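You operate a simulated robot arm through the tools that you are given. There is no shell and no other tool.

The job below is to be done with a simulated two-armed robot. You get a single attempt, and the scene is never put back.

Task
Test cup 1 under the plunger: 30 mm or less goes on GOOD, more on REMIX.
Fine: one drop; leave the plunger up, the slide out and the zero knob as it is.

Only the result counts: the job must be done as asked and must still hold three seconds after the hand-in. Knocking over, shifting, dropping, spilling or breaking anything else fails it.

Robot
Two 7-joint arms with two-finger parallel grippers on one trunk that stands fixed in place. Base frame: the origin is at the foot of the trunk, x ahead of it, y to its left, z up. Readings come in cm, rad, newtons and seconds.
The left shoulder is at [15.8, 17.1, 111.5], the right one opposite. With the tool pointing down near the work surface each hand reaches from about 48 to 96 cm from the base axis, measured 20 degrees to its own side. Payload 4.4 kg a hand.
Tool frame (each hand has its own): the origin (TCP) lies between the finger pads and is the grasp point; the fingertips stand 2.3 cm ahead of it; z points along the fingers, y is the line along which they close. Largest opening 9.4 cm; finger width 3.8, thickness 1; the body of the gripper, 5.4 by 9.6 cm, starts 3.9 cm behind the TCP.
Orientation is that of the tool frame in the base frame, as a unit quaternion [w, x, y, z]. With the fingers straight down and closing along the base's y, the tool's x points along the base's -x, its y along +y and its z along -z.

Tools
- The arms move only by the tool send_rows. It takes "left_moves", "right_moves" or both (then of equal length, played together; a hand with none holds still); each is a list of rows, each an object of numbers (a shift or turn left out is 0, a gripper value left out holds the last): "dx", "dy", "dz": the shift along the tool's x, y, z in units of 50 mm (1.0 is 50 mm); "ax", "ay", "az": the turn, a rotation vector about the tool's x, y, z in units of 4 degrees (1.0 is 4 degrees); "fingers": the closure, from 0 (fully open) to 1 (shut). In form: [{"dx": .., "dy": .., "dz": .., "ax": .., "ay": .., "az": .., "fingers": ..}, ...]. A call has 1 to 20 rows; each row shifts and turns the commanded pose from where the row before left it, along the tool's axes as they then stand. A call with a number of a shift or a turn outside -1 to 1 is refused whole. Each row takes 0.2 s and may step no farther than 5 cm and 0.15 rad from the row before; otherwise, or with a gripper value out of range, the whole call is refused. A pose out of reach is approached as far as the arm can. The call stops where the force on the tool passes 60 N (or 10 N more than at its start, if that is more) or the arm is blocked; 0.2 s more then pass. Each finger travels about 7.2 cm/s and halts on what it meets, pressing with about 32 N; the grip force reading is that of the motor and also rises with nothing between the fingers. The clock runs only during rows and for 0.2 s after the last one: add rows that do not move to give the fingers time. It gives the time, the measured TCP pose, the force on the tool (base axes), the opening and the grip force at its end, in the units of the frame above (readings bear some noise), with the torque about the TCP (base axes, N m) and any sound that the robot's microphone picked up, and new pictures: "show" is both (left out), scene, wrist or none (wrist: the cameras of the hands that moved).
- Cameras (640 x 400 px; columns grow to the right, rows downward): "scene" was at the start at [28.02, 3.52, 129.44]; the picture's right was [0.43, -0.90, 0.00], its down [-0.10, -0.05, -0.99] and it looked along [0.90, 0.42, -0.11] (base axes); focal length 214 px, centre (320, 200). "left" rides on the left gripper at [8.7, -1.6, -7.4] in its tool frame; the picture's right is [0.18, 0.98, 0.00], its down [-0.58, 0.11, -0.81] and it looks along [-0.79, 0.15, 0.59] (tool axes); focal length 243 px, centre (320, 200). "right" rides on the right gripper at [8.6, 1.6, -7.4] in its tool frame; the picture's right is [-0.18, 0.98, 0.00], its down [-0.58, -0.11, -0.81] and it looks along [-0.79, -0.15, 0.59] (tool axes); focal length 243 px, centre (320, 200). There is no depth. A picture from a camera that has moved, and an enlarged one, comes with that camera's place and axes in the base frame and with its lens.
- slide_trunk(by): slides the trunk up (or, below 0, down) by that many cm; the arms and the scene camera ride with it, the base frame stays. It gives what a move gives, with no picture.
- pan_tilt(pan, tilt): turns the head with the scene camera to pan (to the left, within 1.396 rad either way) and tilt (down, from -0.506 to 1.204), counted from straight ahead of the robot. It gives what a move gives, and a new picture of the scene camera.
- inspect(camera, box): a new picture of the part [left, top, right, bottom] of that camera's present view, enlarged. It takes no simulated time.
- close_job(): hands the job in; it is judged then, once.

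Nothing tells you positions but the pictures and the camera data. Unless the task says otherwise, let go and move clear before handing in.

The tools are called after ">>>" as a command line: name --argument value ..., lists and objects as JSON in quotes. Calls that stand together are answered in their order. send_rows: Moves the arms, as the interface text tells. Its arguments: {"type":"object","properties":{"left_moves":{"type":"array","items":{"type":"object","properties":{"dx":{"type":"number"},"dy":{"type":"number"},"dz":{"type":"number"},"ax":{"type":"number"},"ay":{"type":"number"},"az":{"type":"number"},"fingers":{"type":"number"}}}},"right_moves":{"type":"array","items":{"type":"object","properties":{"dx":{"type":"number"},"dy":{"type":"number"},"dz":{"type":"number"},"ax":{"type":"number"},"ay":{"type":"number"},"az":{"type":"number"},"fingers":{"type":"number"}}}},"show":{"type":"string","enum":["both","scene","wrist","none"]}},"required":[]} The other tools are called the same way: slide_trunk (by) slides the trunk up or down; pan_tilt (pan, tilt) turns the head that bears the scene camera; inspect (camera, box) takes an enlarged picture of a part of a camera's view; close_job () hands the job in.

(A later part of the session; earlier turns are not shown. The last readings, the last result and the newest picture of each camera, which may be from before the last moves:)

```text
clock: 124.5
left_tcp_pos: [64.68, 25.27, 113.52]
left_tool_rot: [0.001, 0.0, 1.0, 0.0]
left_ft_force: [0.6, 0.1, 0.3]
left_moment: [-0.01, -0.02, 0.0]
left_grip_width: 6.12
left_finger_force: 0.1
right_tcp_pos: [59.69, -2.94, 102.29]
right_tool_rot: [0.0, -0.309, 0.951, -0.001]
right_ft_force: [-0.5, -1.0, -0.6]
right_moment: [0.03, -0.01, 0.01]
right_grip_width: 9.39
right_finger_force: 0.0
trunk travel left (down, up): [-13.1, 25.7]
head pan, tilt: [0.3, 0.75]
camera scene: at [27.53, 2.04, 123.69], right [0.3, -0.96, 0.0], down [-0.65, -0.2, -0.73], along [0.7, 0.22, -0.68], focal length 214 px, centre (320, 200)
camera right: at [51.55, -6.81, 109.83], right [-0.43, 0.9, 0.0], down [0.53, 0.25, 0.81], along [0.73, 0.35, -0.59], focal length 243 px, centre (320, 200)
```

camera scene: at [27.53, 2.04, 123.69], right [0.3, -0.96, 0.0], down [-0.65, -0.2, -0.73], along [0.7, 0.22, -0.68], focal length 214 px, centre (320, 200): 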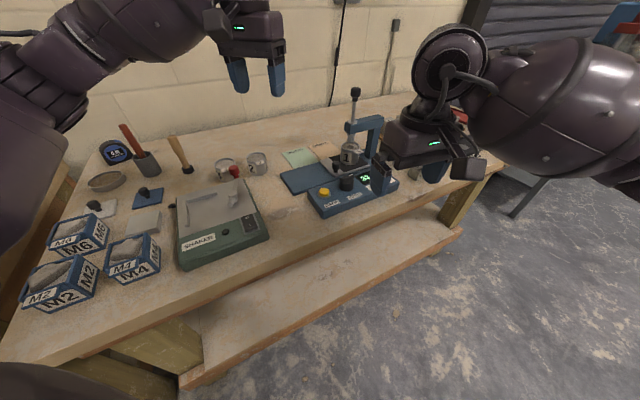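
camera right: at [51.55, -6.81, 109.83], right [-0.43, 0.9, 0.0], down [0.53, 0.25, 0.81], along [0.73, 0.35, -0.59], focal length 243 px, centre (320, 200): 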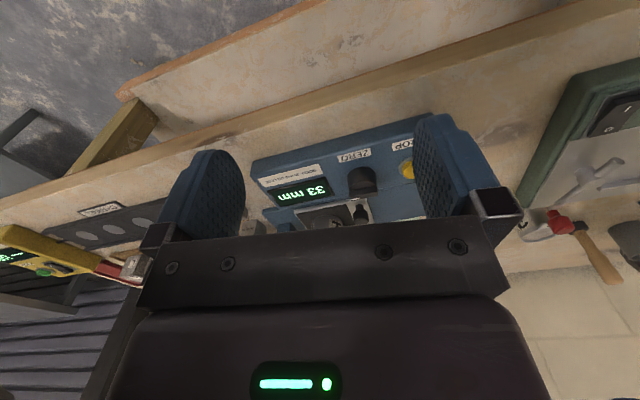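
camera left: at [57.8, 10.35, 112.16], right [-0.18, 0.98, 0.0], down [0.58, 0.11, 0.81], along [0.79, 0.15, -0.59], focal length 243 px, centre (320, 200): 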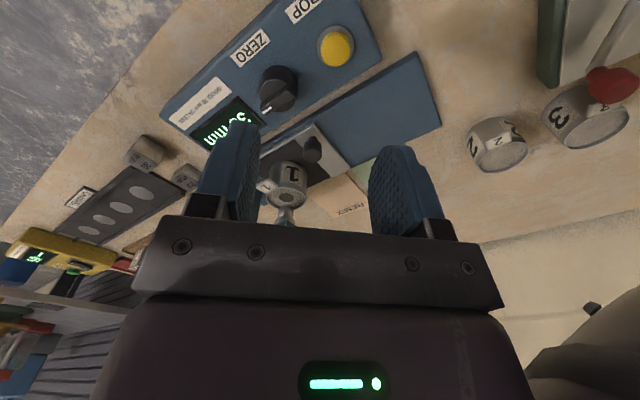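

>>> send_rows --right_moves '[{"ay": -1}, {"ay": -1}, {"ay": -1}, {"ay": -1}, {"ay": -1}, {"ay": -1}, {"ay": -1}, {"ay": -1}, {}, {}]' --show "both"

>>> inspect --camera "right" --box '[230, 80, 430, 230]'

```text
clock: 126.7
left_tcp_pos: [64.74, 25.39, 113.42]
left_tool_rot: [0.001, 0.0, 1.0, 0.0]
left_ft_force: [-0.6, 0.6, -0.5]
left_moment: [0.0, 0.01, 0.02]
left_grip_width: 6.11
left_finger_force: 0.1
right_tcp_pos: [59.81, -3.15, 102.48]
right_tool_rot: [0.262, -0.296, 0.914, 0.085]
right_ft_force: [-0.1, -0.7, -0.7]
right_moment: [-0.01, -0.02, 0.03]
right_grip_width: 9.39
right_finger_force: 0.0
trunk travel left (down, up): [-13.1, 25.7]
head pan, tilt: [0.3, 0.75]
camera scene: at [27.58, 2.04, 123.67], right [0.3, -0.96, 0.0], down [-0.65, -0.2, -0.73], along [0.7, 0.22, -0.68], focal length 214 px, centre (320, 200)
camera right: at [49.61, -8.63, 104.18], right [-0.45, 0.89, 0.1], down [0.12, -0.05, 0.99], along [0.88, 0.46, -0.08], focal length 243 px, centre (320, 200)
```

scene: 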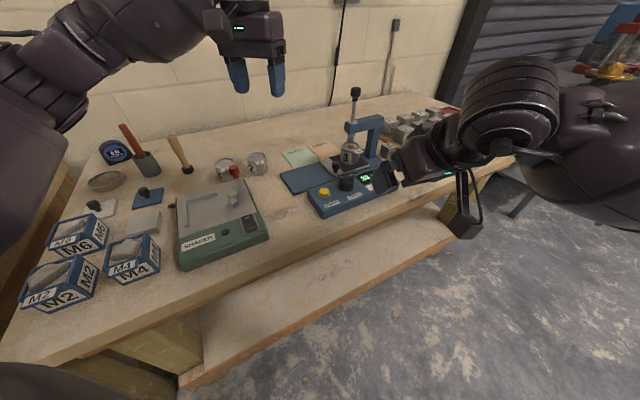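
right: 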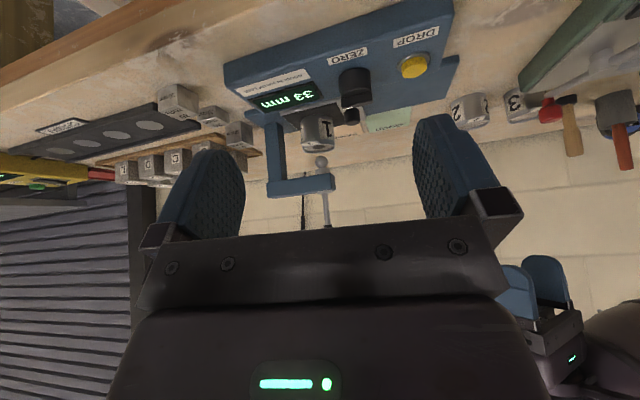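

```text
2.67 times, centred on (330, 155) of right
camera zoom: at [49.61, -8.63, 104.18], right [-0.45, 0.89, 0.1], down [0.12, -0.05, 0.99], along [0.88, 0.46, -0.08], focal length 647 px, centre (293, 320)
```

zoom: 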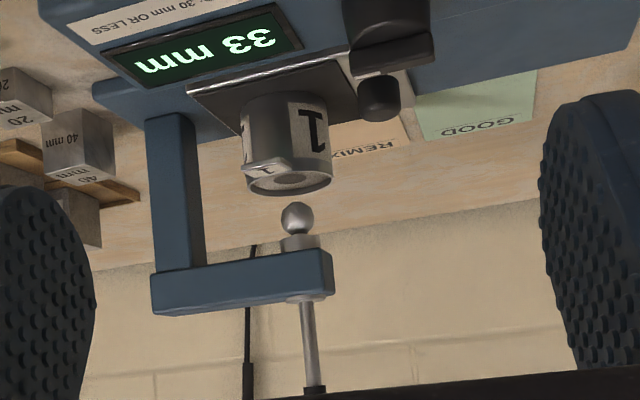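

Very useful view. I'll lower the right hand about 7 cm, over empty bench, for an almost level look.

>>> send_rows --right_moves '[{"dx": 0.247, "dz": 0.396}, {"dx": 0.247, "dz": 0.396}, {"dx": 0.247, "dz": 0.396}, {}, {}]' --show "wrist"

>>> inspect --camera "right" --box '[270, 110, 390, 210]'

```text
clock: 127.9
left_tcp_pos: [64.82, 25.3, 113.45]
left_tool_rot: [0.0, 0.0, 1.0, 0.0]
left_ft_force: [0.2, -0.4, 1.0]
left_moment: [0.0, 0.01, 0.01]
left_grip_width: 6.13
left_finger_force: 0.0
right_tcp_pos: [59.8, -3.14, 95.61]
right_tool_rot: [0.262, -0.297, 0.914, 0.085]
right_ft_force: [0.3, -0.2, -0.4]
right_moment: [0.03, 0.0, 0.02]
right_grip_width: 9.42
right_finger_force: 0.1
trunk travel left (down, up): [-13.1, 25.7]
head pan, tilt: [0.3, 0.75]
camera right: at [49.59, -8.54, 97.34], right [-0.45, 0.89, 0.1], down [0.12, -0.05, 0.99], along [0.88, 0.46, -0.08], focal length 243 px, centre (320, 200)
```

right: 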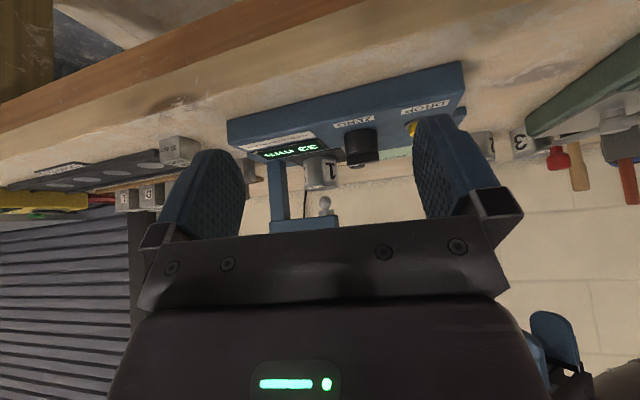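

```text
4.00 times, centred on (330, 160) of right
camera zoom: at [49.59, -8.54, 97.34], right [-0.45, 0.89, 0.1], down [0.12, -0.05, 0.99], along [0.88, 0.46, -0.08], focal length 970 px, centre (280, 360)
```

zoom: 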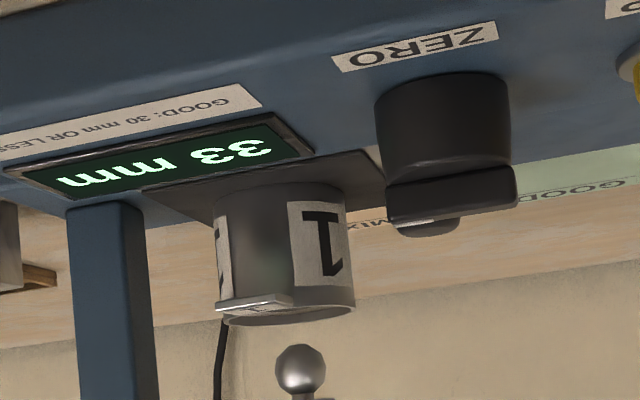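

>>> inspect --camera "right" --box '[318, 150, 362, 180]'

>>> inspect --camera "right" --box '[310, 180, 362, 214]'

>>> inspect --camera "right" --box '[296, 140, 368, 190]'

```text
13.33 times, centred on (340, 165) of right
camera zoom: at [49.59, -8.54, 97.34], right [-0.45, 0.89, 0.1], down [0.12, -0.05, 0.99], along [0.88, 0.46, -0.08], focal length 3235 px, centre (53, 667)
```

zoom: 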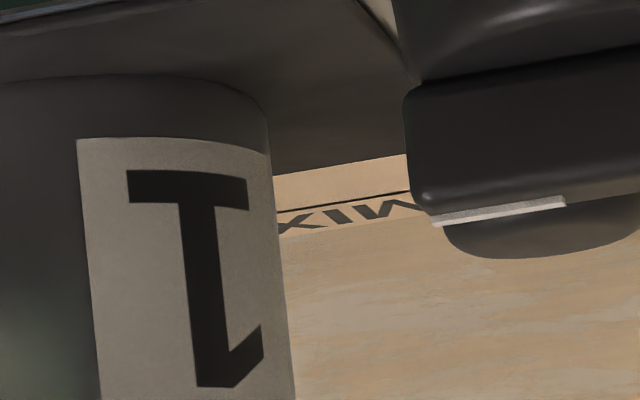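

```text
11.76 times, centred on (336, 197) of right
camera zoom: at [49.59, -8.54, 97.34], right [-0.45, 0.89, 0.1], down [0.12, -0.05, 0.99], along [0.88, 0.46, -0.08], focal length 2854 px, centre (132, 235)
```

zoom: 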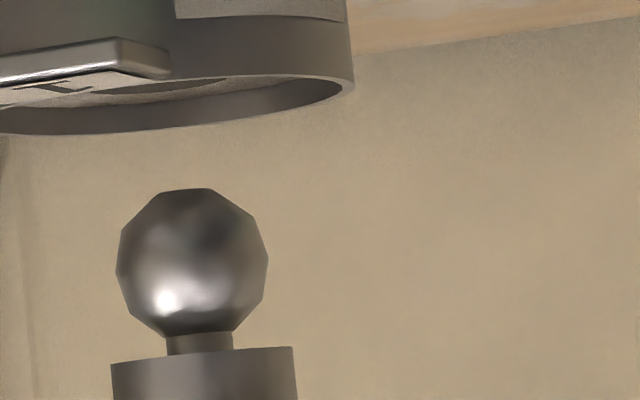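

```text
8.00 times, centred on (332, 165) of right
camera zoom: at [49.59, -8.54, 97.34], right [-0.45, 0.89, 0.1], down [0.12, -0.05, 0.99], along [0.88, 0.46, -0.08], focal length 1941 px, centre (224, 480)
```

zoom: 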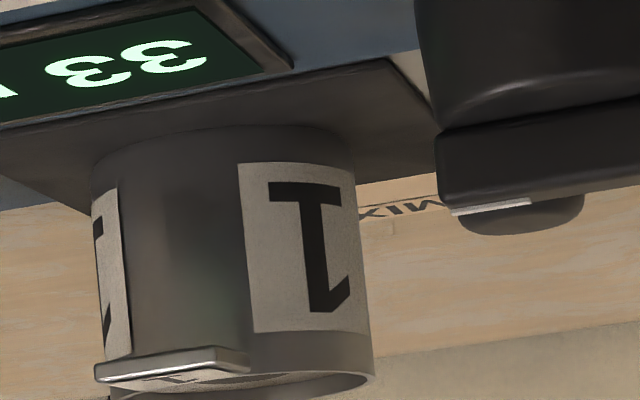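

The level view shows the cup, the ball tip and the plate clearly. The tip height when up works out to 62 ± 2 mm, matching the display's start value, so the gauge zero is honest and 33 mm stands. Cup 1 goes on REMIX. I'll retract the right hand first.

>>> send_rows --right_moves '[{"dx": -0.247, "dz": -0.396}, {"dx": -0.247, "dz": -0.396}, {"dx": -0.247, "dz": -0.396}, {"ay": 1}, {"ay": 1}, {"ay": 1}, {"ay": 1}, {"ay": 1}, {"ay": 1}, {"ay": 1}, {"ay": 1}, {}]' --show "none"

>>> send_rows --right_moves '[{"dx": 0.4, "dy": -0.11, "dz": -0.6}, {"dx": 0.4, "dy": -0.11, "dz": -0.6}, {"dx": 0.4, "dy": -0.11, "dz": -0.6}, {"dx": 0.4, "dy": -0.11, "dz": -0.6}, {"dx": 0.4, "dy": -0.11, "dz": -0.6}, {"dx": 0.4, "dy": -0.11, "dz": -0.5}, {}]' --show "scene"

```text
clock: 130.5
left_tcp_pos: [64.79, 25.34, 113.4]
left_tool_rot: [0.0, 0.0, 1.0, 0.0]
left_ft_force: [-0.4, -0.5, -0.5]
left_moment: [-0.02, 0.0, -0.03]
left_grip_width: 6.11
left_finger_force: 0.1
right_tcp_pos: [59.74, -3.25, 102.4]
right_tool_rot: [-0.001, -0.309, 0.951, 0.0]
right_ft_force: [-0.2, 0.0, -0.4]
right_moment: [0.0, -0.01, 0.02]
right_grip_width: 9.4
right_finger_force: 0.0
trunk travel left (down, up): [-13.1, 25.7]
head pan, tilt: [0.3, 0.75]
```

```text
clock: 132.1
left_tcp_pos: [64.84, 25.39, 113.25]
left_tool_rot: [0.001, 0.0, 1.0, 0.0]
left_ft_force: [1.1, -0.1, -0.9]
left_moment: [0.03, 0.02, 0.01]
left_grip_width: 6.12
left_finger_force: 0.1
right_tcp_pos: [52.02, -13.02, 119.8]
right_tool_rot: [-0.001, -0.309, 0.951, 0.0]
right_ft_force: [-0.4, -0.2, 0.0]
right_moment: [-0.01, 0.01, 0.0]
right_grip_width: 9.39
right_finger_force: 0.1
trunk travel left (down, up): [-13.1, 25.7]
head pan, tilt: [0.3, 0.75]
camera scene: at [27.65, 2.04, 123.63], right [0.3, -0.96, 0.0], down [-0.65, -0.2, -0.73], along [0.7, 0.22, -0.68], focal length 214 px, centre (320, 200)
```

scene: 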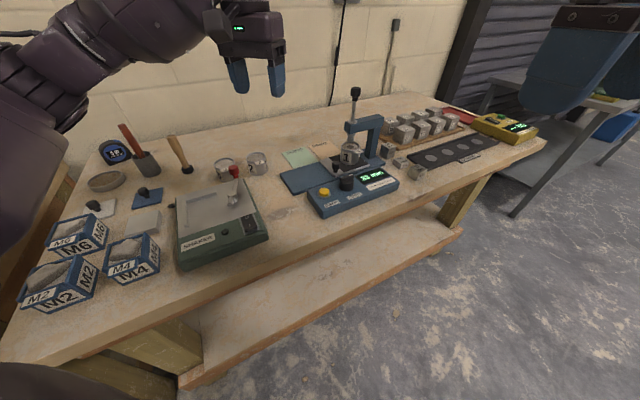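

Next the slide comes out. I'll raise the trunk 8 cm for elbow clearance, as before, and bring the left hand above the slide knob at about (78.4, 13.4).

>>> slide_trunk --by 8

>>> send_rows --left_moves '[{"dx": -0.5, "dy": -0.45}, {"dx": -0.5, "dy": -0.45, "dz": 0.2}, {"dx": -0.5, "dy": -0.5, "dz": 0.4}, {"dx": -0.5, "dy": -0.5, "dz": 0.6}, {"dx": -0.4, "dy": -0.4, "dz": 0.6}, {"dx": -0.2, "dy": -0.1, "dz": 0.6}, {"dz": 0.6}, {}]' --show "both"

>>> inspect --camera "left" --box '[200, 0, 440, 200]'

```text
clock: 133.3
left_tcp_pos: [65.05, 25.8, 121.64]
left_tool_rot: [-0.002, -0.001, 1.0, 0.0]
left_ft_force: [0.4, 0.0, 0.0]
left_moment: [0.01, 0.06, 0.02]
left_grip_width: 6.12
left_finger_force: 0.0
right_tcp_pos: [52.11, -12.91, 127.72]
right_tool_rot: [-0.002, -0.309, 0.951, 0.001]
right_ft_force: [0.9, -0.1, -0.1]
right_moment: [0.01, 0.04, -0.01]
right_grip_width: 9.4
right_finger_force: 0.1
trunk travel left (down, up): [-21.1, 17.7]
head pan, tilt: [0.3, 0.75]
```

```text
clock: 135.1
left_tcp_pos: [77.72, 13.74, 107.0]
left_tool_rot: [0.001, 0.0, 1.0, 0.0]
left_ft_force: [0.8, 0.8, 0.4]
left_moment: [-0.01, 0.03, -0.01]
left_grip_width: 6.13
left_finger_force: 0.0
right_tcp_pos: [51.9, -13.05, 127.86]
right_tool_rot: [0.0, -0.308, 0.951, 0.0]
right_ft_force: [-0.4, -0.1, 0.4]
right_moment: [-0.03, -0.01, -0.01]
right_grip_width: 9.4
right_finger_force: 0.0
trunk travel left (down, up): [-21.1, 17.7]
head pan, tilt: [0.3, 0.75]
camera scene: at [19.73, 2.03, 132.86], right [0.3, -0.96, 0.0], down [-0.65, -0.2, -0.73], along [0.7, 0.22, -0.68], focal length 214 px, centre (320, 200)
camera left: at [69.19, 12.08, 114.45], right [-0.18, 0.98, 0.0], down [0.58, 0.11, 0.81], along [0.79, 0.15, -0.59], focal length 243 px, centre (320, 200)
```

scene: 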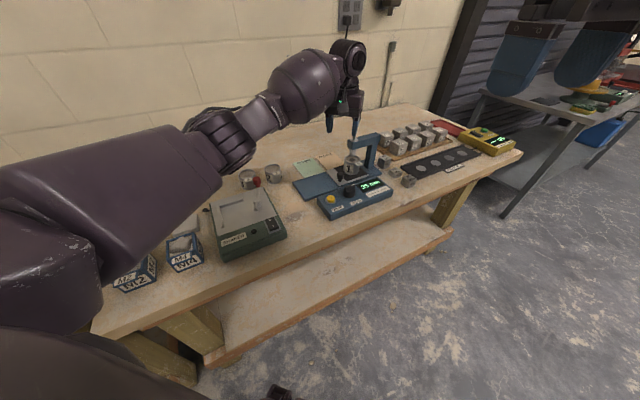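
left: 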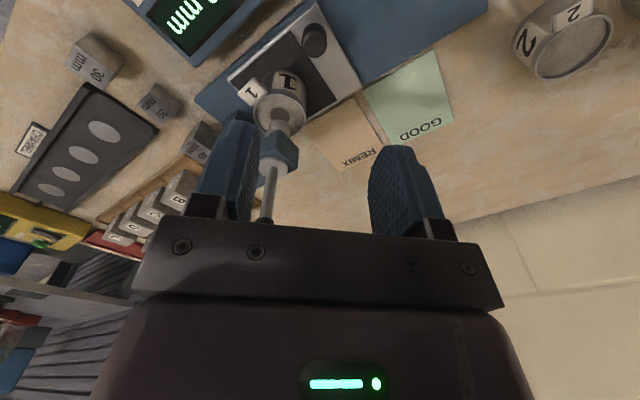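

```text
2.00 times, centred on (320, 100) of left
camera zoom: at [69.19, 12.08, 114.45], right [-0.18, 0.98, 0.0], down [0.58, 0.11, 0.81], along [0.79, 0.15, -0.59], focal length 485 px, centre (320, 400)
```

zoom: 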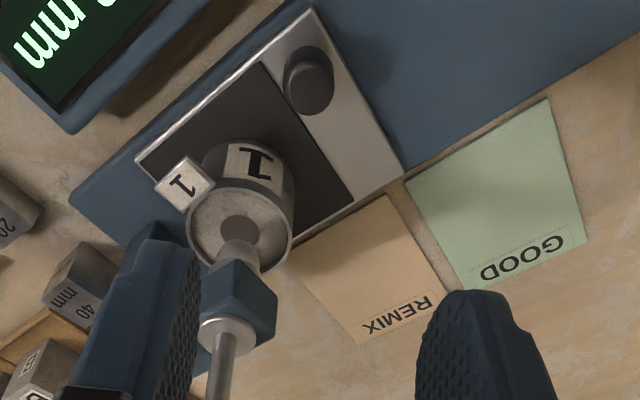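

>>> send_rows --left_moves '[{"dx": -0.12, "dy": -0.07}, {"dz": 0.6}, {"dz": 0.7}, {"dz": 0.7}, {"dz": 0.6}, {}]' --show "wrist"

>>> inspect --camera "scene" --box '[290, 100, 410, 205]'

```text
clock: 136.5
left_tcp_pos: [78.68, 13.49, 93.9]
left_tool_rot: [0.0, 0.0, 1.0, 0.0]
left_ft_force: [0.3, 0.4, -1.1]
left_moment: [-0.02, -0.02, -0.02]
left_grip_width: 6.09
left_finger_force: 0.0
right_tcp_pos: [51.94, -12.9, 127.91]
right_tool_rot: [0.0, -0.309, 0.951, 0.0]
right_ft_force: [-0.3, -0.8, -0.7]
right_moment: [0.01, -0.04, -0.03]
right_grip_width: 9.4
right_finger_force: 0.1
trunk travel left (down, up): [-21.1, 17.7]
head pan, tilt: [0.3, 0.75]
camera left: at [70.03, 11.77, 101.28], right [-0.18, 0.98, 0.0], down [0.58, 0.11, 0.81], along [0.79, 0.15, -0.59], focal length 243 px, centre (320, 200)
```

left: 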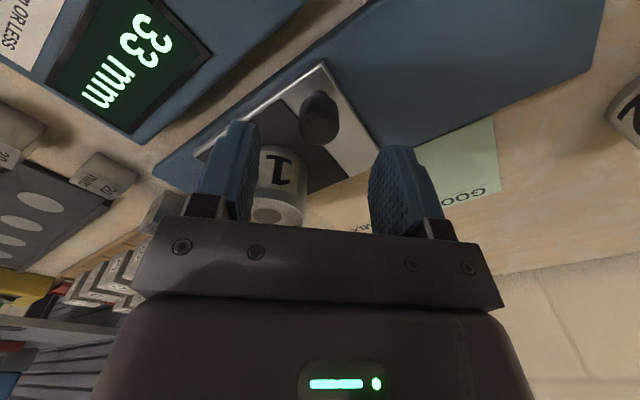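

```text
3.81 times, centred on (350, 152) of scene
camera zoom: at [19.74, 2.04, 132.85], right [0.3, -0.96, 0.0], down [-0.65, -0.2, -0.73], along [0.7, 0.22, -0.68], focal length 817 px, centre (206, 381)
```

zoom: 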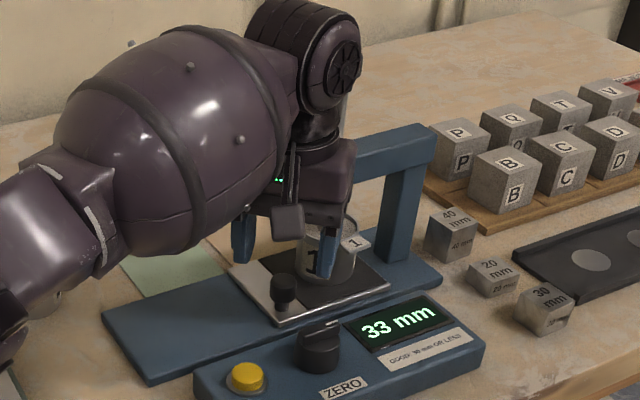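

>>> send_rows --left_moves '[{"dx": 0.06, "dy": -0.02}, {"dz": 0.38}, {"dz": 0.38}, {}, {"fingers": 0.55}, {"fingers": 0.7}, {"fingers": 0.85}, {"fingers": 1.0}, {}, {}]' --show "wrist"

```text
clock: 138.7
left_tcp_pos: [78.18, 13.41, 89.93]
left_tool_rot: [0.0, 0.0, 1.0, -0.001]
left_ft_force: [-3.0, -4.1, -1.3]
left_moment: [-0.08, -0.04, 0.0]
left_grip_width: 2.32
left_finger_force: 44.9
right_tcp_pos: [51.99, -13.04, 127.92]
right_tool_rot: [0.0, -0.31, 0.951, 0.001]
right_ft_force: [-0.2, 0.6, -0.5]
right_moment: [-0.01, -0.02, -0.05]
right_grip_width: 9.41
right_finger_force: 0.0
trunk travel left (down, up): [-21.1, 17.7]
head pan, tilt: [0.3, 0.75]
camera left: at [69.56, 11.74, 97.41], right [-0.18, 0.98, 0.0], down [0.58, 0.11, 0.81], along [0.79, 0.15, -0.59], focal length 243 px, centre (320, 200)
```

left: 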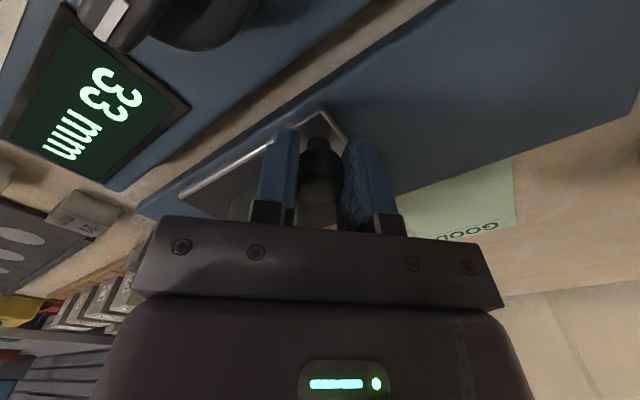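

Knob gripped. I'll pull the slide out gently along (−0.71, +0.71), keeping an eye on the forces.

>>> send_rows --left_moves '[{"dx": 0.06, "dy": 0.06}, {"dx": 0.1, "dy": 0.1}, {"dx": 0.14, "dy": 0.14}, {"dx": 0.14, "dy": 0.14}, {"dx": 0.14, "dy": 0.14}, {}]' --show "none"

>>> send_rows --left_moves '[{"dx": 0.1, "dy": 0.1}, {"dx": 0.14, "dy": 0.14}, {"dx": 0.14, "dy": 0.14}, {"dx": 0.14, "dy": 0.14}, {"dx": 0.1, "dy": 0.1}, {}]' --show "both"

```text
clock: 140.1
left_tcp_pos: [75.26, 16.17, 90.07]
left_tool_rot: [0.001, -0.001, 1.0, 0.0]
left_ft_force: [8.4, 7.6, -10.9]
left_moment: [0.22, -0.94, 0.09]
left_grip_width: 2.34
left_finger_force: 45.0
right_tcp_pos: [52.17, -12.98, 127.73]
right_tool_rot: [0.0, -0.31, 0.951, -0.001]
right_ft_force: [1.4, -0.1, -0.4]
right_moment: [-0.03, 0.03, 0.04]
right_grip_width: 9.39
right_finger_force: 0.0
trunk travel left (down, up): [-21.1, 17.7]
head pan, tilt: [0.3, 0.75]
```

```text
clock: 141.5
left_tcp_pos: [72.19, 19.24, 90.06]
left_tool_rot: [0.001, 0.001, 1.0, 0.0]
left_ft_force: [14.1, 12.8, -2.3]
left_moment: [0.19, -1.37, 0.01]
left_grip_width: 2.32
left_finger_force: 44.6
right_tcp_pos: [52.13, -12.89, 127.93]
right_tool_rot: [-0.001, -0.309, 0.951, -0.001]
right_ft_force: [-0.3, 1.3, -0.6]
right_moment: [-0.03, 0.02, 0.0]
right_grip_width: 9.41
right_finger_force: 0.0
trunk travel left (down, up): [-21.1, 17.7]
head pan, tilt: [0.3, 0.75]
camera scene: at [19.92, 2.17, 132.81], right [0.3, -0.96, 0.0], down [-0.65, -0.2, -0.73], along [0.7, 0.22, -0.68], focal length 214 px, centre (320, 200)
camera left: at [63.6, 17.67, 97.42], right [-0.18, 0.98, 0.0], down [0.58, 0.11, 0.81], along [0.79, 0.15, -0.59], focal length 243 px, centre (320, 200)
```

scene: 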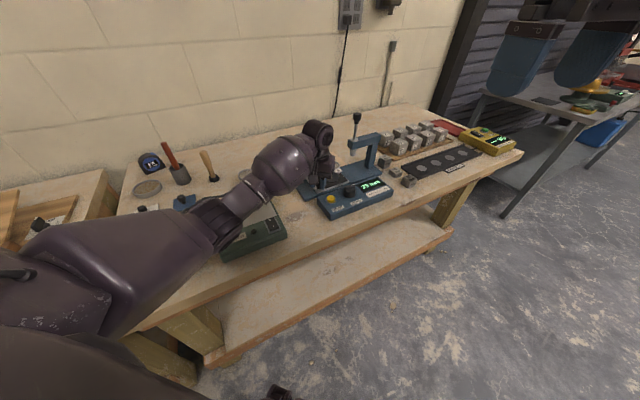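
left: 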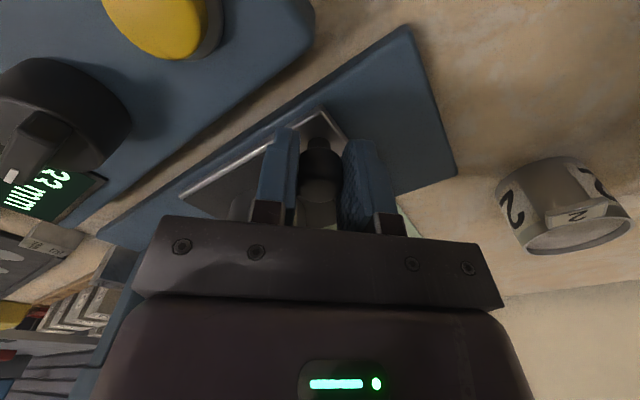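

>>> send_rows --left_moves '[{"dx": -0.025, "dy": 0.03}, {"dx": 0.1, "dy": 0.105}, {"dx": 0.13, "dy": 0.135}, {"dx": 0.1, "dy": 0.105}, {}]' --show "none"

>>> send_rows --left_moves '[{"dx": 0.06, "dy": 0.06}, {}]' --show "none"

>>> send_rows --left_moves '[{"dx": 0.06, "dy": 0.06}, {}]' --show "wrist"

```text
clock: 142.7
left_tcp_pos: [70.68, 21.0, 90.05]
left_tool_rot: [0.0, 0.001, 1.0, -0.001]
left_ft_force: [-1.3, -1.8, 0.5]
left_moment: [-0.12, 0.2, -0.08]
left_grip_width: 2.29
left_finger_force: 45.2
right_tcp_pos: [51.98, -12.97, 127.82]
right_tool_rot: [0.0, -0.309, 0.951, 0.0]
right_ft_force: [-0.7, 0.2, -0.2]
right_moment: [0.01, -0.01, 0.0]
right_grip_width: 9.41
right_finger_force: 0.1
trunk travel left (down, up): [-21.1, 17.7]
head pan, tilt: [0.3, 0.75]
```

```text
clock: 143.3
left_tcp_pos: [70.36, 21.31, 89.97]
left_tool_rot: [0.0, 0.001, 1.0, 0.0]
left_ft_force: [-6.1, -5.1, -1.4]
left_moment: [-0.11, 0.75, -0.03]
left_grip_width: 2.34
left_finger_force: 45.2
right_tcp_pos: [51.87, -12.95, 127.97]
right_tool_rot: [0.0, -0.308, 0.951, 0.0]
right_ft_force: [-0.6, -0.3, -0.2]
right_moment: [-0.06, -0.02, 0.0]
right_grip_width: 9.38
right_finger_force: 0.1
trunk travel left (down, up): [-21.1, 17.7]
head pan, tilt: [0.3, 0.75]
```

```text
clock: 143.9
left_tcp_pos: [69.9, 21.62, 89.91]
left_tool_rot: [-0.001, 0.0, 1.0, 0.0]
left_ft_force: [-7.3, -6.4, -5.9]
left_moment: [-0.08, 0.18, -0.05]
left_grip_width: 2.32
left_finger_force: 44.7
right_tcp_pos: [51.91, -13.07, 127.75]
right_tool_rot: [0.0, -0.309, 0.951, 0.0]
right_ft_force: [0.3, -0.4, 0.5]
right_moment: [0.01, 0.01, -0.02]
right_grip_width: 9.4
right_finger_force: 0.1
trunk travel left (down, up): [-21.1, 17.7]
head pan, tilt: [0.3, 0.75]
camera left: at [61.35, 19.93, 97.44], right [-0.18, 0.98, 0.0], down [0.58, 0.11, 0.81], along [0.79, 0.15, -0.59], focal length 243 px, centre (320, 200)
```

left: 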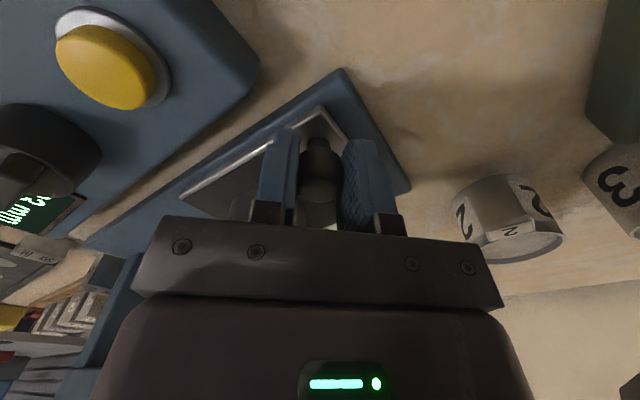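

>>> send_rows --left_moves '[{"dx": 0.02, "dy": 0.05}, {}]' --show "none"

>>> send_rows --left_moves '[{"dx": 0.03, "dy": 0.04}, {}]' --show "none"

```text
clock: 144.5
left_tcp_pos: [69.86, 21.7, 89.92]
left_tool_rot: [-0.001, 0.0, 1.0, 0.0]
left_ft_force: [-14.1, -12.3, -13.7]
left_moment: [-0.2, -0.72, -0.06]
left_grip_width: 2.33
left_finger_force: 45.4
right_tcp_pos: [51.99, -13.04, 127.86]
right_tool_rot: [-0.001, -0.309, 0.951, 0.001]
right_ft_force: [-0.3, 0.4, 0.3]
right_moment: [-0.01, 0.02, 0.01]
right_grip_width: 9.39
right_finger_force: 0.1
trunk travel left (down, up): [-21.1, 17.7]
head pan, tilt: [0.3, 0.75]
```

```text
clock: 145.1
left_tcp_pos: [69.6, 21.89, 90.06]
left_tool_rot: [-0.001, 0.002, 1.0, 0.0]
left_ft_force: [-11.2, -22.6, -20.6]
left_moment: [-0.32, -0.09, -0.16]
left_grip_width: 2.31
left_finger_force: 45.3
right_tcp_pos: [52.02, -13.13, 127.79]
right_tool_rot: [-0.001, -0.31, 0.951, 0.001]
right_ft_force: [-0.5, 0.2, -0.1]
right_moment: [-0.01, -0.02, 0.0]
right_grip_width: 9.41
right_finger_force: 0.1
trunk travel left (down, up): [-21.1, 17.7]
head pan, tilt: [0.3, 0.75]
```

The slide is at its outer stop, back to the starting position. I'll neutralise the forces and release.

>>> send_rows --left_moves '[{"dx": 0.01, "dy": -0.06, "dz": 0.05}, {}]' --show "none"

>>> send_rows --left_moves '[{"fingers": 0.8}, {"fingers": 0.65}, {"fingers": 0.45}, {"fingers": 0.35}, {}, {"dz": -0.3}, {"dz": -0.6}, {"dz": -0.6}, {"dz": -0.6}, {"dz": -0.6}, {}]' --show "both"

>>> inspect --camera "left" --box '[200, 0, 440, 150]'

>>> inspect --camera "scene" --box '[270, 100, 420, 215]'

```text
clock: 145.7
left_tcp_pos: [69.8, 21.85, 89.99]
left_tool_rot: [0.002, -0.001, 1.0, 0.001]
left_ft_force: [-8.7, -12.4, -4.6]
left_moment: [-0.12, 1.36, -0.07]
left_grip_width: 2.33
left_finger_force: 45.1
right_tcp_pos: [51.86, -13.02, 127.87]
right_tool_rot: [0.0, -0.309, 0.951, 0.001]
right_ft_force: [-0.5, -0.1, -0.6]
right_moment: [-0.04, -0.03, -0.01]
right_grip_width: 9.4
right_finger_force: 0.0
trunk travel left (down, up): [-21.1, 17.7]
head pan, tilt: [0.3, 0.75]
```

```text
clock: 148.1
left_tcp_pos: [70.01, 21.7, 103.0]
left_tool_rot: [0.0, 0.001, 1.0, -0.001]
left_ft_force: [0.2, 0.2, 0.6]
left_moment: [0.02, 0.0, 0.0]
left_grip_width: 6.12
left_finger_force: 0.0
right_tcp_pos: [52.12, -13.01, 127.74]
right_tool_rot: [0.001, -0.309, 0.951, -0.001]
right_ft_force: [-0.8, 0.9, 0.1]
right_moment: [0.01, 0.04, 0.0]
right_grip_width: 9.41
right_finger_force: 0.1
trunk travel left (down, up): [-21.1, 17.7]
head pan, tilt: [0.3, 0.75]
camera scene: at [19.84, 2.05, 132.81], right [0.3, -0.96, 0.0], down [-0.65, -0.2, -0.73], along [0.7, 0.22, -0.68], focal length 214 px, centre (320, 200)
camera left: at [61.36, 20.11, 110.36], right [-0.18, 0.98, 0.0], down [0.58, 0.11, 0.81], along [0.79, 0.15, -0.59], focal length 243 px, centre (320, 200)
```

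scene: 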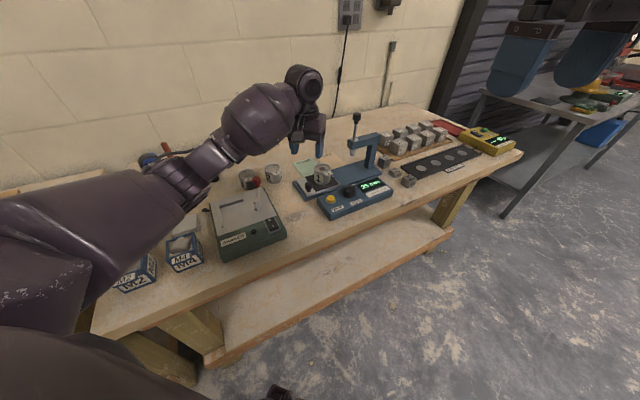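
left: 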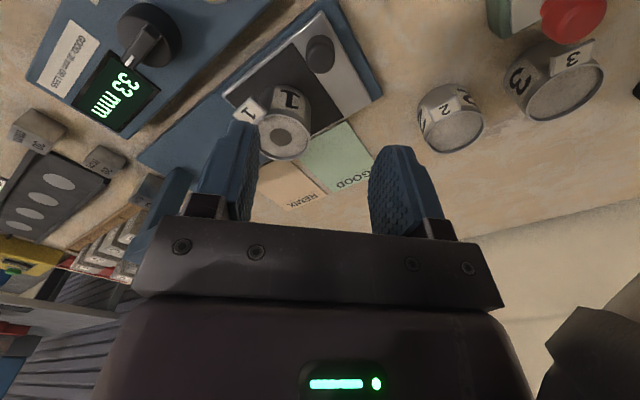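

```text
2.67 times, centred on (320, 75) of left
camera zoom: at [61.36, 20.11, 110.36], right [-0.18, 0.98, 0.0], down [0.58, 0.11, 0.81], along [0.79, 0.15, -0.59], focal length 647 px, centre (320, 533)
```

zoom: 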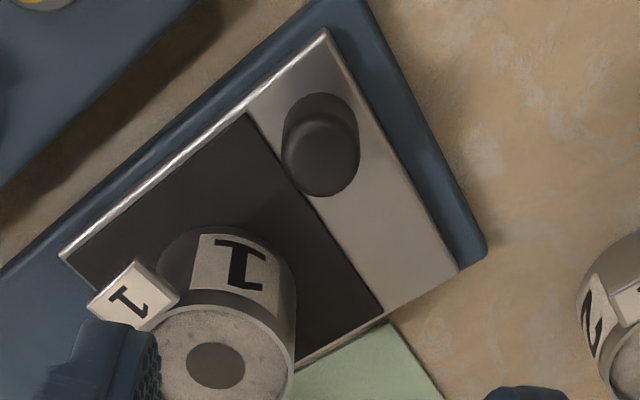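

```text
3.48 times, centred on (345, 158) of scene
camera zoom: at [19.84, 2.05, 132.81], right [0.3, -0.96, 0.0], down [-0.65, -0.2, -0.73], along [0.7, 0.22, -0.68], focal length 746 px, centre (233, 348)
```

zoom: 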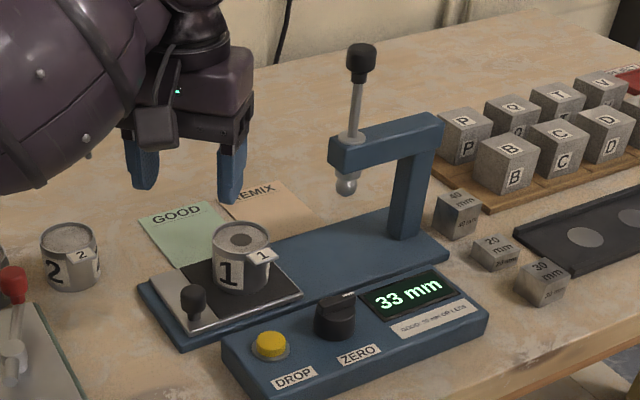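

The slide is fully out, the plunger is up and the cup is intact. Now I'll raise the hand, lower the trunk to starting height for reach, yaw to 34° so the fingers avoid the tag, and centre over the cup.

>>> send_rows --left_moves '[{"dz": -0.5}, {"dz": -0.6}, {"dz": -0.6}, {"dz": -0.3}, {}]' --show "none"

>>> slide_trunk --by -8

>>> send_rows --left_moves '[{"az": -0.95}, {"az": -0.95}, {"az": -0.95}, {"az": -0.95}, {"az": -0.95}, {"az": -0.95}, {"az": -0.95}, {"az": -0.95}, {"az": -0.95, "fingers": 0.1}, {}]' --show "both"

```text
clock: 149.3
left_tcp_pos: [69.88, 21.76, 113.13]
left_tool_rot: [-0.001, 0.0, 1.0, 0.0]
left_ft_force: [0.3, -0.1, -0.4]
left_moment: [0.03, 0.0, 0.04]
left_grip_width: 6.12
left_finger_force: 0.1
right_tcp_pos: [51.93, -12.94, 127.82]
right_tool_rot: [0.0, -0.309, 0.951, -0.001]
right_ft_force: [0.2, -0.7, -1.2]
right_moment: [0.0, -0.01, 0.02]
right_grip_width: 9.4
right_finger_force: 0.0
trunk travel left (down, up): [-21.1, 17.7]
head pan, tilt: [0.3, 0.75]
```

```text
clock: 150.4
left_tcp_pos: [69.57, 21.78, 105.61]
left_tool_rot: [0.003, 0.0, 1.0, 0.0]
left_ft_force: [-1.2, -0.7, 0.9]
left_moment: [0.02, -0.03, 0.01]
left_grip_width: 6.12
left_finger_force: 0.0
right_tcp_pos: [51.71, -12.99, 120.15]
right_tool_rot: [0.002, -0.309, 0.951, -0.001]
right_ft_force: [-0.6, 0.4, 0.7]
right_moment: [-0.03, -0.04, -0.03]
right_grip_width: 9.41
right_finger_force: 0.1
trunk travel left (down, up): [-13.1, 25.7]
head pan, tilt: [0.3, 0.75]
```

```text
clock: 152.6
left_tcp_pos: [69.69, 21.85, 105.24]
left_tool_rot: [0.001, -0.295, 0.956, 0.001]
left_ft_force: [0.6, -0.3, -0.3]
left_moment: [-0.04, -0.01, 0.02]
left_grip_width: 8.47
left_finger_force: 0.0
right_tcp_pos: [52.07, -12.98, 119.84]
right_tool_rot: [0.0, -0.309, 0.951, 0.0]
right_ft_force: [-0.5, -0.2, -0.6]
right_moment: [0.01, -0.03, 0.01]
right_grip_width: 9.4
right_finger_force: 0.1
trunk travel left (down, up): [-13.1, 25.7]
head pan, tilt: [0.3, 0.75]
camera scene: at [27.59, 2.04, 123.66], right [0.3, -0.96, 0.0], down [-0.65, -0.2, -0.73], along [0.7, 0.22, -0.68], focal length 214 px, centre (320, 200)
camera left: at [63.5, 15.65, 112.68], right [-0.71, 0.71, 0.0], down [0.42, 0.42, 0.81], along [0.57, 0.57, -0.59], focal length 243 px, centre (320, 200)
```

scene: 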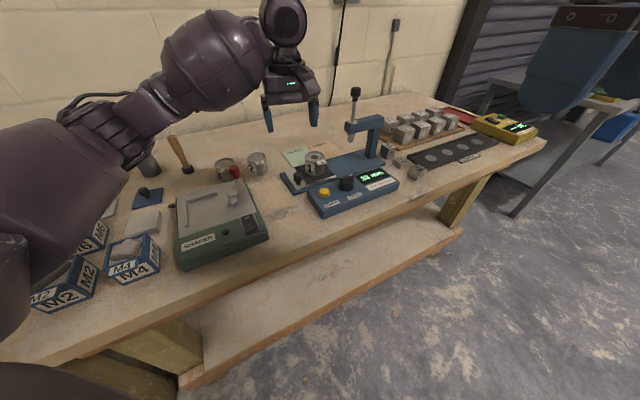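
left: 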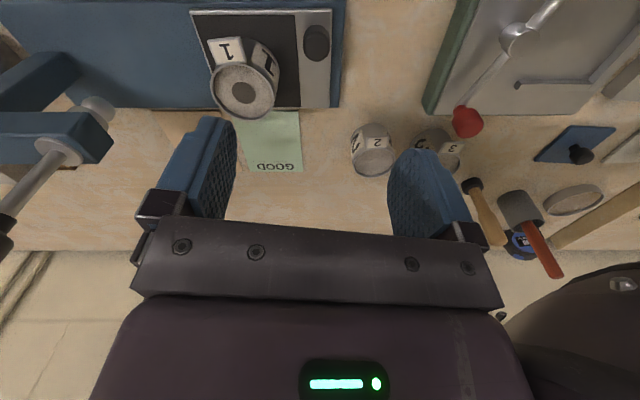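

>>> send_rows --left_moves '[{"dx": -0.29, "dy": -0.41}, {"dx": -0.29, "dy": -0.41}, {"dx": -0.29, "dy": -0.41}, {"dz": 0.5}, {"dz": 0.5}, {}]' --show "both"

```text
clock: 154.0
left_tcp_pos: [76.69, 19.4, 100.43]
left_tool_rot: [0.001, -0.295, 0.956, 0.0]
left_ft_force: [1.0, 0.5, -0.6]
left_moment: [0.01, -0.01, -0.01]
left_grip_width: 8.46
left_finger_force: 0.1
right_tcp_pos: [51.94, -13.0, 119.95]
right_tool_rot: [0.0, -0.309, 0.951, 0.0]
right_ft_force: [0.0, -0.4, 0.5]
right_moment: [-0.01, 0.02, -0.01]
right_grip_width: 9.39
right_finger_force: 0.1
trunk travel left (down, up): [-13.1, 25.7]
head pan, tilt: [0.3, 0.75]
camera scene: at [27.53, 2.03, 123.69], right [0.3, -0.96, 0.0], down [-0.65, -0.2, -0.73], along [0.7, 0.22, -0.68], focal length 214 px, centre (320, 200)
camera left: at [70.42, 13.2, 107.85], right [-0.7, 0.71, 0.0], down [0.42, 0.42, 0.81], along [0.57, 0.57, -0.59], focal length 243 px, centre (320, 200)
```

scene: 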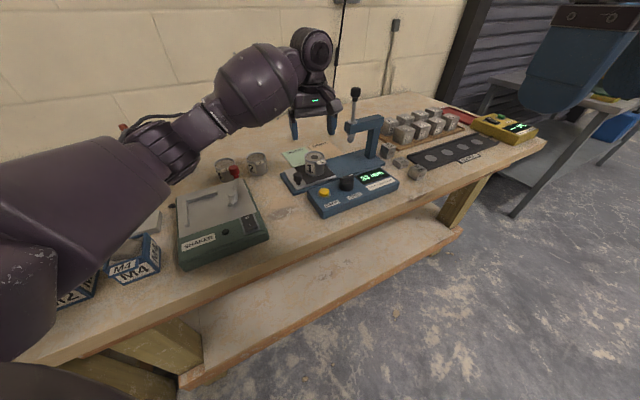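
left: 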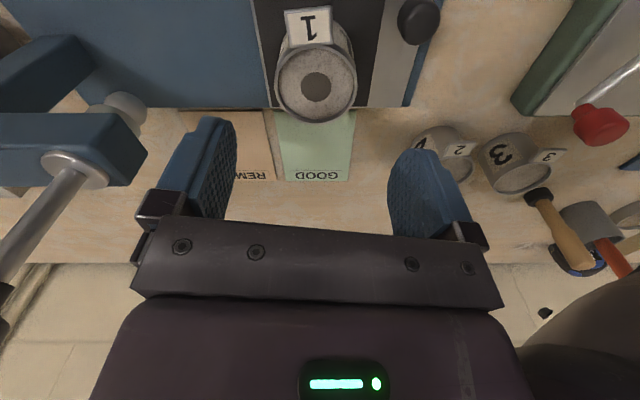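

The cup is centred. To keep the forearm well clear of the shaker handle during the grasp, I'll do this at trunk +8, as when I placed it.

>>> slide_trunk --by 8

>>> send_rows --left_moves '[{"dx": 0.03, "dy": -0.04}, {"dz": 0.6}, {"dz": 0.6}, {"dz": 0.6}, {"dz": 0.5}, {"dz": 0.2}, {}]' --show "both"

```text
clock: 155.2
left_tcp_pos: [76.86, 19.23, 107.93]
left_tool_rot: [-0.001, -0.294, 0.956, 0.0]
left_ft_force: [1.2, 0.0, 0.3]
left_moment: [-0.02, 0.04, -0.01]
left_grip_width: 8.46
left_finger_force: 0.1
right_tcp_pos: [52.23, -12.92, 127.65]
right_tool_rot: [-0.003, -0.31, 0.951, 0.0]
right_ft_force: [0.8, 0.4, -0.5]
right_moment: [-0.01, 0.05, 0.05]
right_grip_width: 9.39
right_finger_force: 0.1
trunk travel left (down, up): [-21.1, 17.7]
head pan, tilt: [0.3, 0.75]
```

```text
clock: 156.8
left_tcp_pos: [76.61, 19.16, 95.58]
left_tool_rot: [0.001, -0.294, 0.956, 0.001]
left_ft_force: [0.2, -0.4, -0.3]
left_moment: [0.03, 0.01, -0.01]
left_grip_width: 8.46
left_finger_force: 0.1
right_tcp_pos: [51.94, -13.04, 127.91]
right_tool_rot: [0.0, -0.308, 0.951, 0.0]
right_ft_force: [-0.2, -0.4, 0.8]
right_moment: [0.02, 0.01, 0.0]
right_grip_width: 9.4
right_finger_force: 0.1
trunk travel left (down, up): [-21.1, 17.7]
head pan, tilt: [0.3, 0.75]
camera scene: at [19.77, 2.04, 132.84], right [0.3, -0.96, 0.0], down [-0.65, -0.2, -0.73], along [0.7, 0.22, -0.68], focal length 214 px, centre (320, 200)
camera left: at [70.5, 12.91, 103.1], right [-0.7, 0.71, 0.0], down [0.42, 0.42, 0.81], along [0.57, 0.57, -0.59], focal length 243 px, centre (320, 200)
```

scene: 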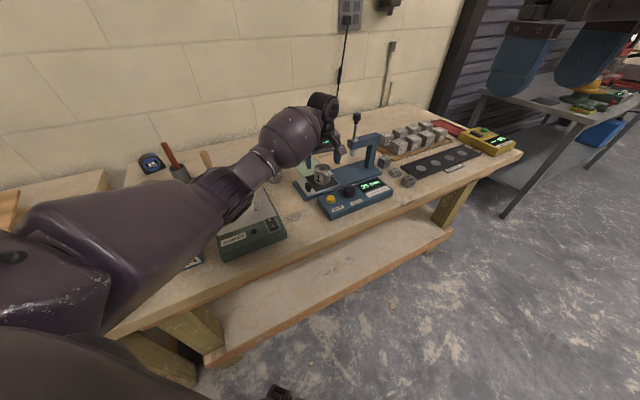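
left: 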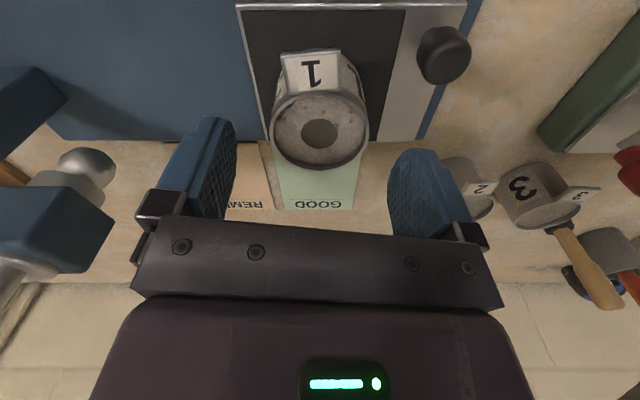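

>>> send_rows --left_moves '[{"dz": 0.4}, {"dz": 0.4}, {"dz": 0.28}, {}]' --show "wrist"

```text
clock: 157.8
left_tcp_pos: [76.69, 18.97, 90.24]
left_tool_rot: [0.001, -0.294, 0.956, 0.001]
left_ft_force: [-0.1, -0.2, -0.2]
left_moment: [0.0, 0.01, -0.04]
left_grip_width: 8.46
left_finger_force: 0.0
right_tcp_pos: [52.11, -12.92, 128.02]
right_tool_rot: [0.0, -0.31, 0.951, 0.001]
right_ft_force: [-0.4, 0.6, -0.2]
right_moment: [-0.02, 0.01, -0.03]
right_grip_width: 9.39
right_finger_force: 0.1
trunk travel left (down, up): [-21.1, 17.7]
head pan, tilt: [0.3, 0.75]
camera left: at [70.46, 12.79, 97.79], right [-0.7, 0.71, 0.0], down [0.42, 0.42, 0.81], along [0.57, 0.57, -0.59], focal length 243 px, centre (320, 200)
```

left: 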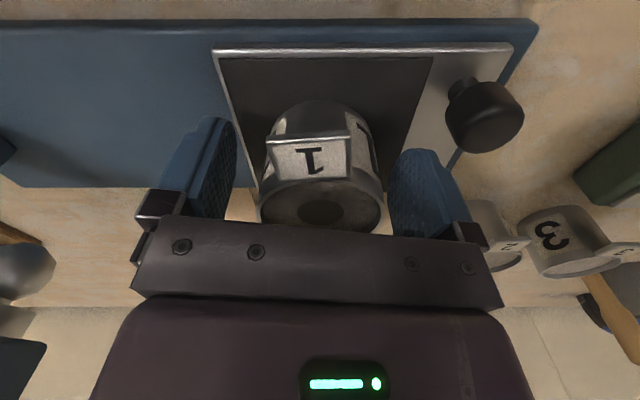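

The cup is centred between the fingers. I'll close gently and lift.

>>> send_rows --left_moves '[{"fingers": 0.3}, {"fingers": 0.4}, {"fingers": 0.6}, {"fingers": 1.0}, {}, {}]' --show "none"

>>> send_rows --left_moves '[{"dz": -0.15}, {"dz": -0.4}, {"dz": -0.6}, {"dz": -0.6}, {"dz": -0.6}, {"dz": -0.6}, {"dz": -0.4}, {}]' --show "both"

```text
clock: 159.2
left_tcp_pos: [76.7, 19.0, 90.23]
left_tool_rot: [0.001, -0.294, 0.956, 0.0]
left_ft_force: [-0.5, 0.5, 0.3]
left_moment: [0.01, -0.02, 0.02]
left_grip_width: 5.5
left_finger_force: 31.7
right_tcp_pos: [52.02, -12.9, 127.96]
right_tool_rot: [0.0, -0.309, 0.951, 0.0]
right_ft_force: [-0.5, -0.4, 0.3]
right_moment: [0.01, 0.04, -0.01]
right_grip_width: 9.39
right_finger_force: 0.0
trunk travel left (down, up): [-21.1, 17.7]
head pan, tilt: [0.3, 0.75]
```

```text
clock: 161.0
left_tcp_pos: [76.84, 19.02, 107.13]
left_tool_rot: [0.0, -0.293, 0.956, 0.0]
left_ft_force: [-0.3, -0.8, -2.6]
left_moment: [0.01, 0.02, 0.0]
left_grip_width: 5.54
left_finger_force: 31.6
right_tcp_pos: [52.01, -12.96, 127.88]
right_tool_rot: [0.0, -0.309, 0.951, 0.0]
right_ft_force: [0.3, -0.3, -0.9]
right_moment: [-0.02, -0.03, 0.0]
right_grip_width: 9.39
right_finger_force: 0.0
trunk travel left (down, up): [-21.1, 17.7]
head pan, tilt: [0.3, 0.75]
camera scene: at [19.84, 2.04, 132.81], right [0.3, -0.96, 0.0], down [-0.65, -0.2, -0.73], along [0.7, 0.22, -0.68], focal length 214 px, centre (320, 200)
camera left: at [70.68, 12.76, 114.55], right [-0.7, 0.71, 0.0], down [0.42, 0.42, 0.81], along [0.57, 0.57, -0.59], focal length 243 px, centre (320, 200)
```

scene: 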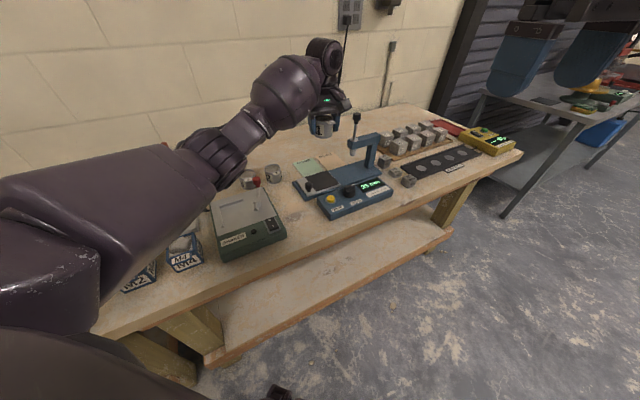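
left: 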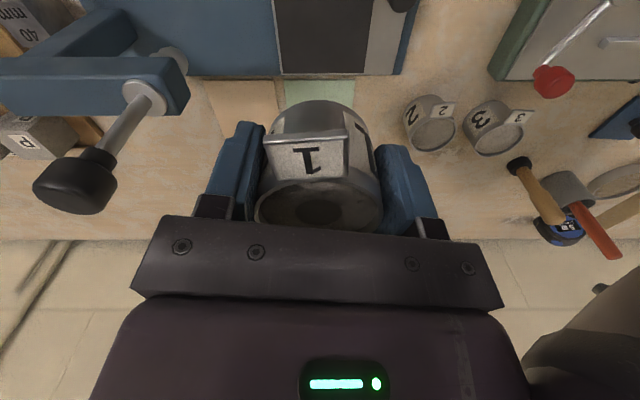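

Cup 1 is secure. I'll lift a little higher, lower the trunk to its starting height, then carry the cup around behind the plunger's left side toward REMIX.

>>> send_rows --left_moves '[{"dz": -0.4}, {"dz": -0.5}, {"dz": -0.3}, {}]' --show "none"

>>> slide_trunk --by -8

>>> send_rows --left_moves '[{"dx": -0.4, "dy": 0.05}, {"dx": -0.6, "dy": 0.0}, {"dx": -0.6, "dy": -0.1}, {"dx": -0.3, "dy": -0.1}, {}]' --show "both"

```text
clock: 162.0
left_tcp_pos: [76.81, 18.72, 113.01]
left_tool_rot: [0.0, -0.294, 0.956, 0.001]
left_ft_force: [-0.2, -1.2, -2.5]
left_moment: [-0.03, 0.01, 0.01]
left_grip_width: 5.52
left_finger_force: 31.9
right_tcp_pos: [52.08, -12.91, 127.77]
right_tool_rot: [0.0, -0.308, 0.951, 0.0]
right_ft_force: [0.5, 0.3, 0.3]
right_moment: [0.0, -0.01, 0.0]
right_grip_width: 9.39
right_finger_force: 0.1
trunk travel left (down, up): [-21.1, 17.7]
head pan, tilt: [0.3, 0.75]
```

```text
clock: 163.2
left_tcp_pos: [76.59, 18.98, 105.5]
left_tool_rot: [0.004, -0.295, 0.956, 0.0]
left_ft_force: [-1.2, 0.0, -0.9]
left_moment: [-0.04, 0.0, 0.01]
left_grip_width: 5.51
left_finger_force: 32.4
right_tcp_pos: [51.77, -12.99, 120.12]
right_tool_rot: [0.003, -0.309, 0.951, 0.0]
right_ft_force: [-0.7, 0.1, -0.7]
right_moment: [-0.01, 0.03, 0.0]
right_grip_width: 9.39
right_finger_force: 0.2
trunk travel left (down, up): [-13.1, 25.7]
head pan, tilt: [0.3, 0.75]
```

```text
clock: 164.4
left_tcp_pos: [85.05, 23.71, 105.21]
left_tool_rot: [0.0, -0.294, 0.956, -0.001]
left_ft_force: [-0.5, -0.8, -2.6]
left_moment: [-0.02, 0.04, 0.03]
left_grip_width: 5.51
left_finger_force: 31.8
right_tcp_pos: [52.01, -13.0, 119.84]
right_tool_rot: [0.0, -0.309, 0.951, 0.0]
right_ft_force: [0.7, 0.2, 0.1]
right_moment: [-0.02, 0.03, 0.02]
right_grip_width: 9.44
right_finger_force: 0.1
trunk travel left (down, up): [-13.1, 25.7]
head pan, tilt: [0.3, 0.75]
camera scene: at [27.61, 2.04, 123.66], right [0.3, -0.96, 0.0], down [-0.65, -0.2, -0.73], along [0.7, 0.22, -0.68], focal length 214 px, centre (320, 200)
camera left: at [78.86, 17.31, 112.61], right [-0.7, 0.71, 0.0], down [0.42, 0.42, 0.81], along [0.57, 0.57, -0.59], focal length 243 px, centre (320, 200)
```

scene: 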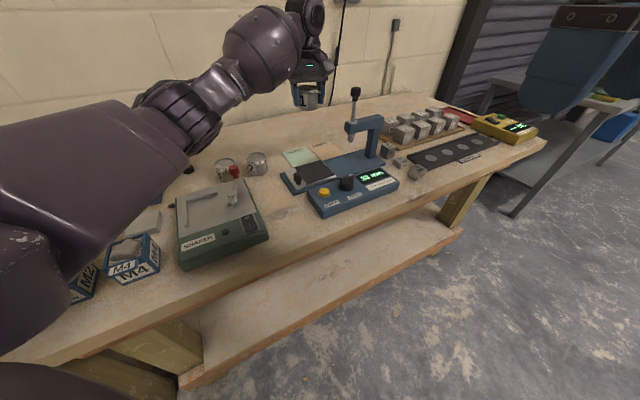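
left: 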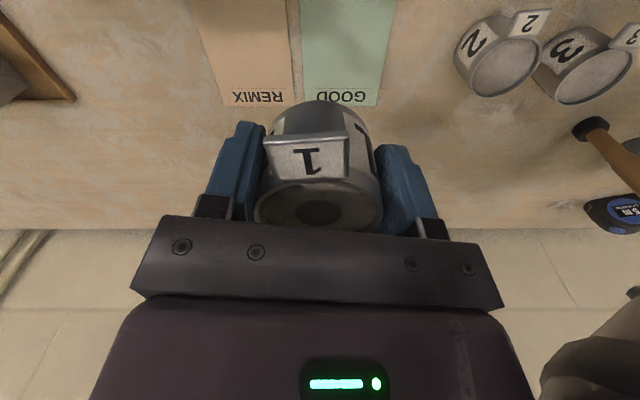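

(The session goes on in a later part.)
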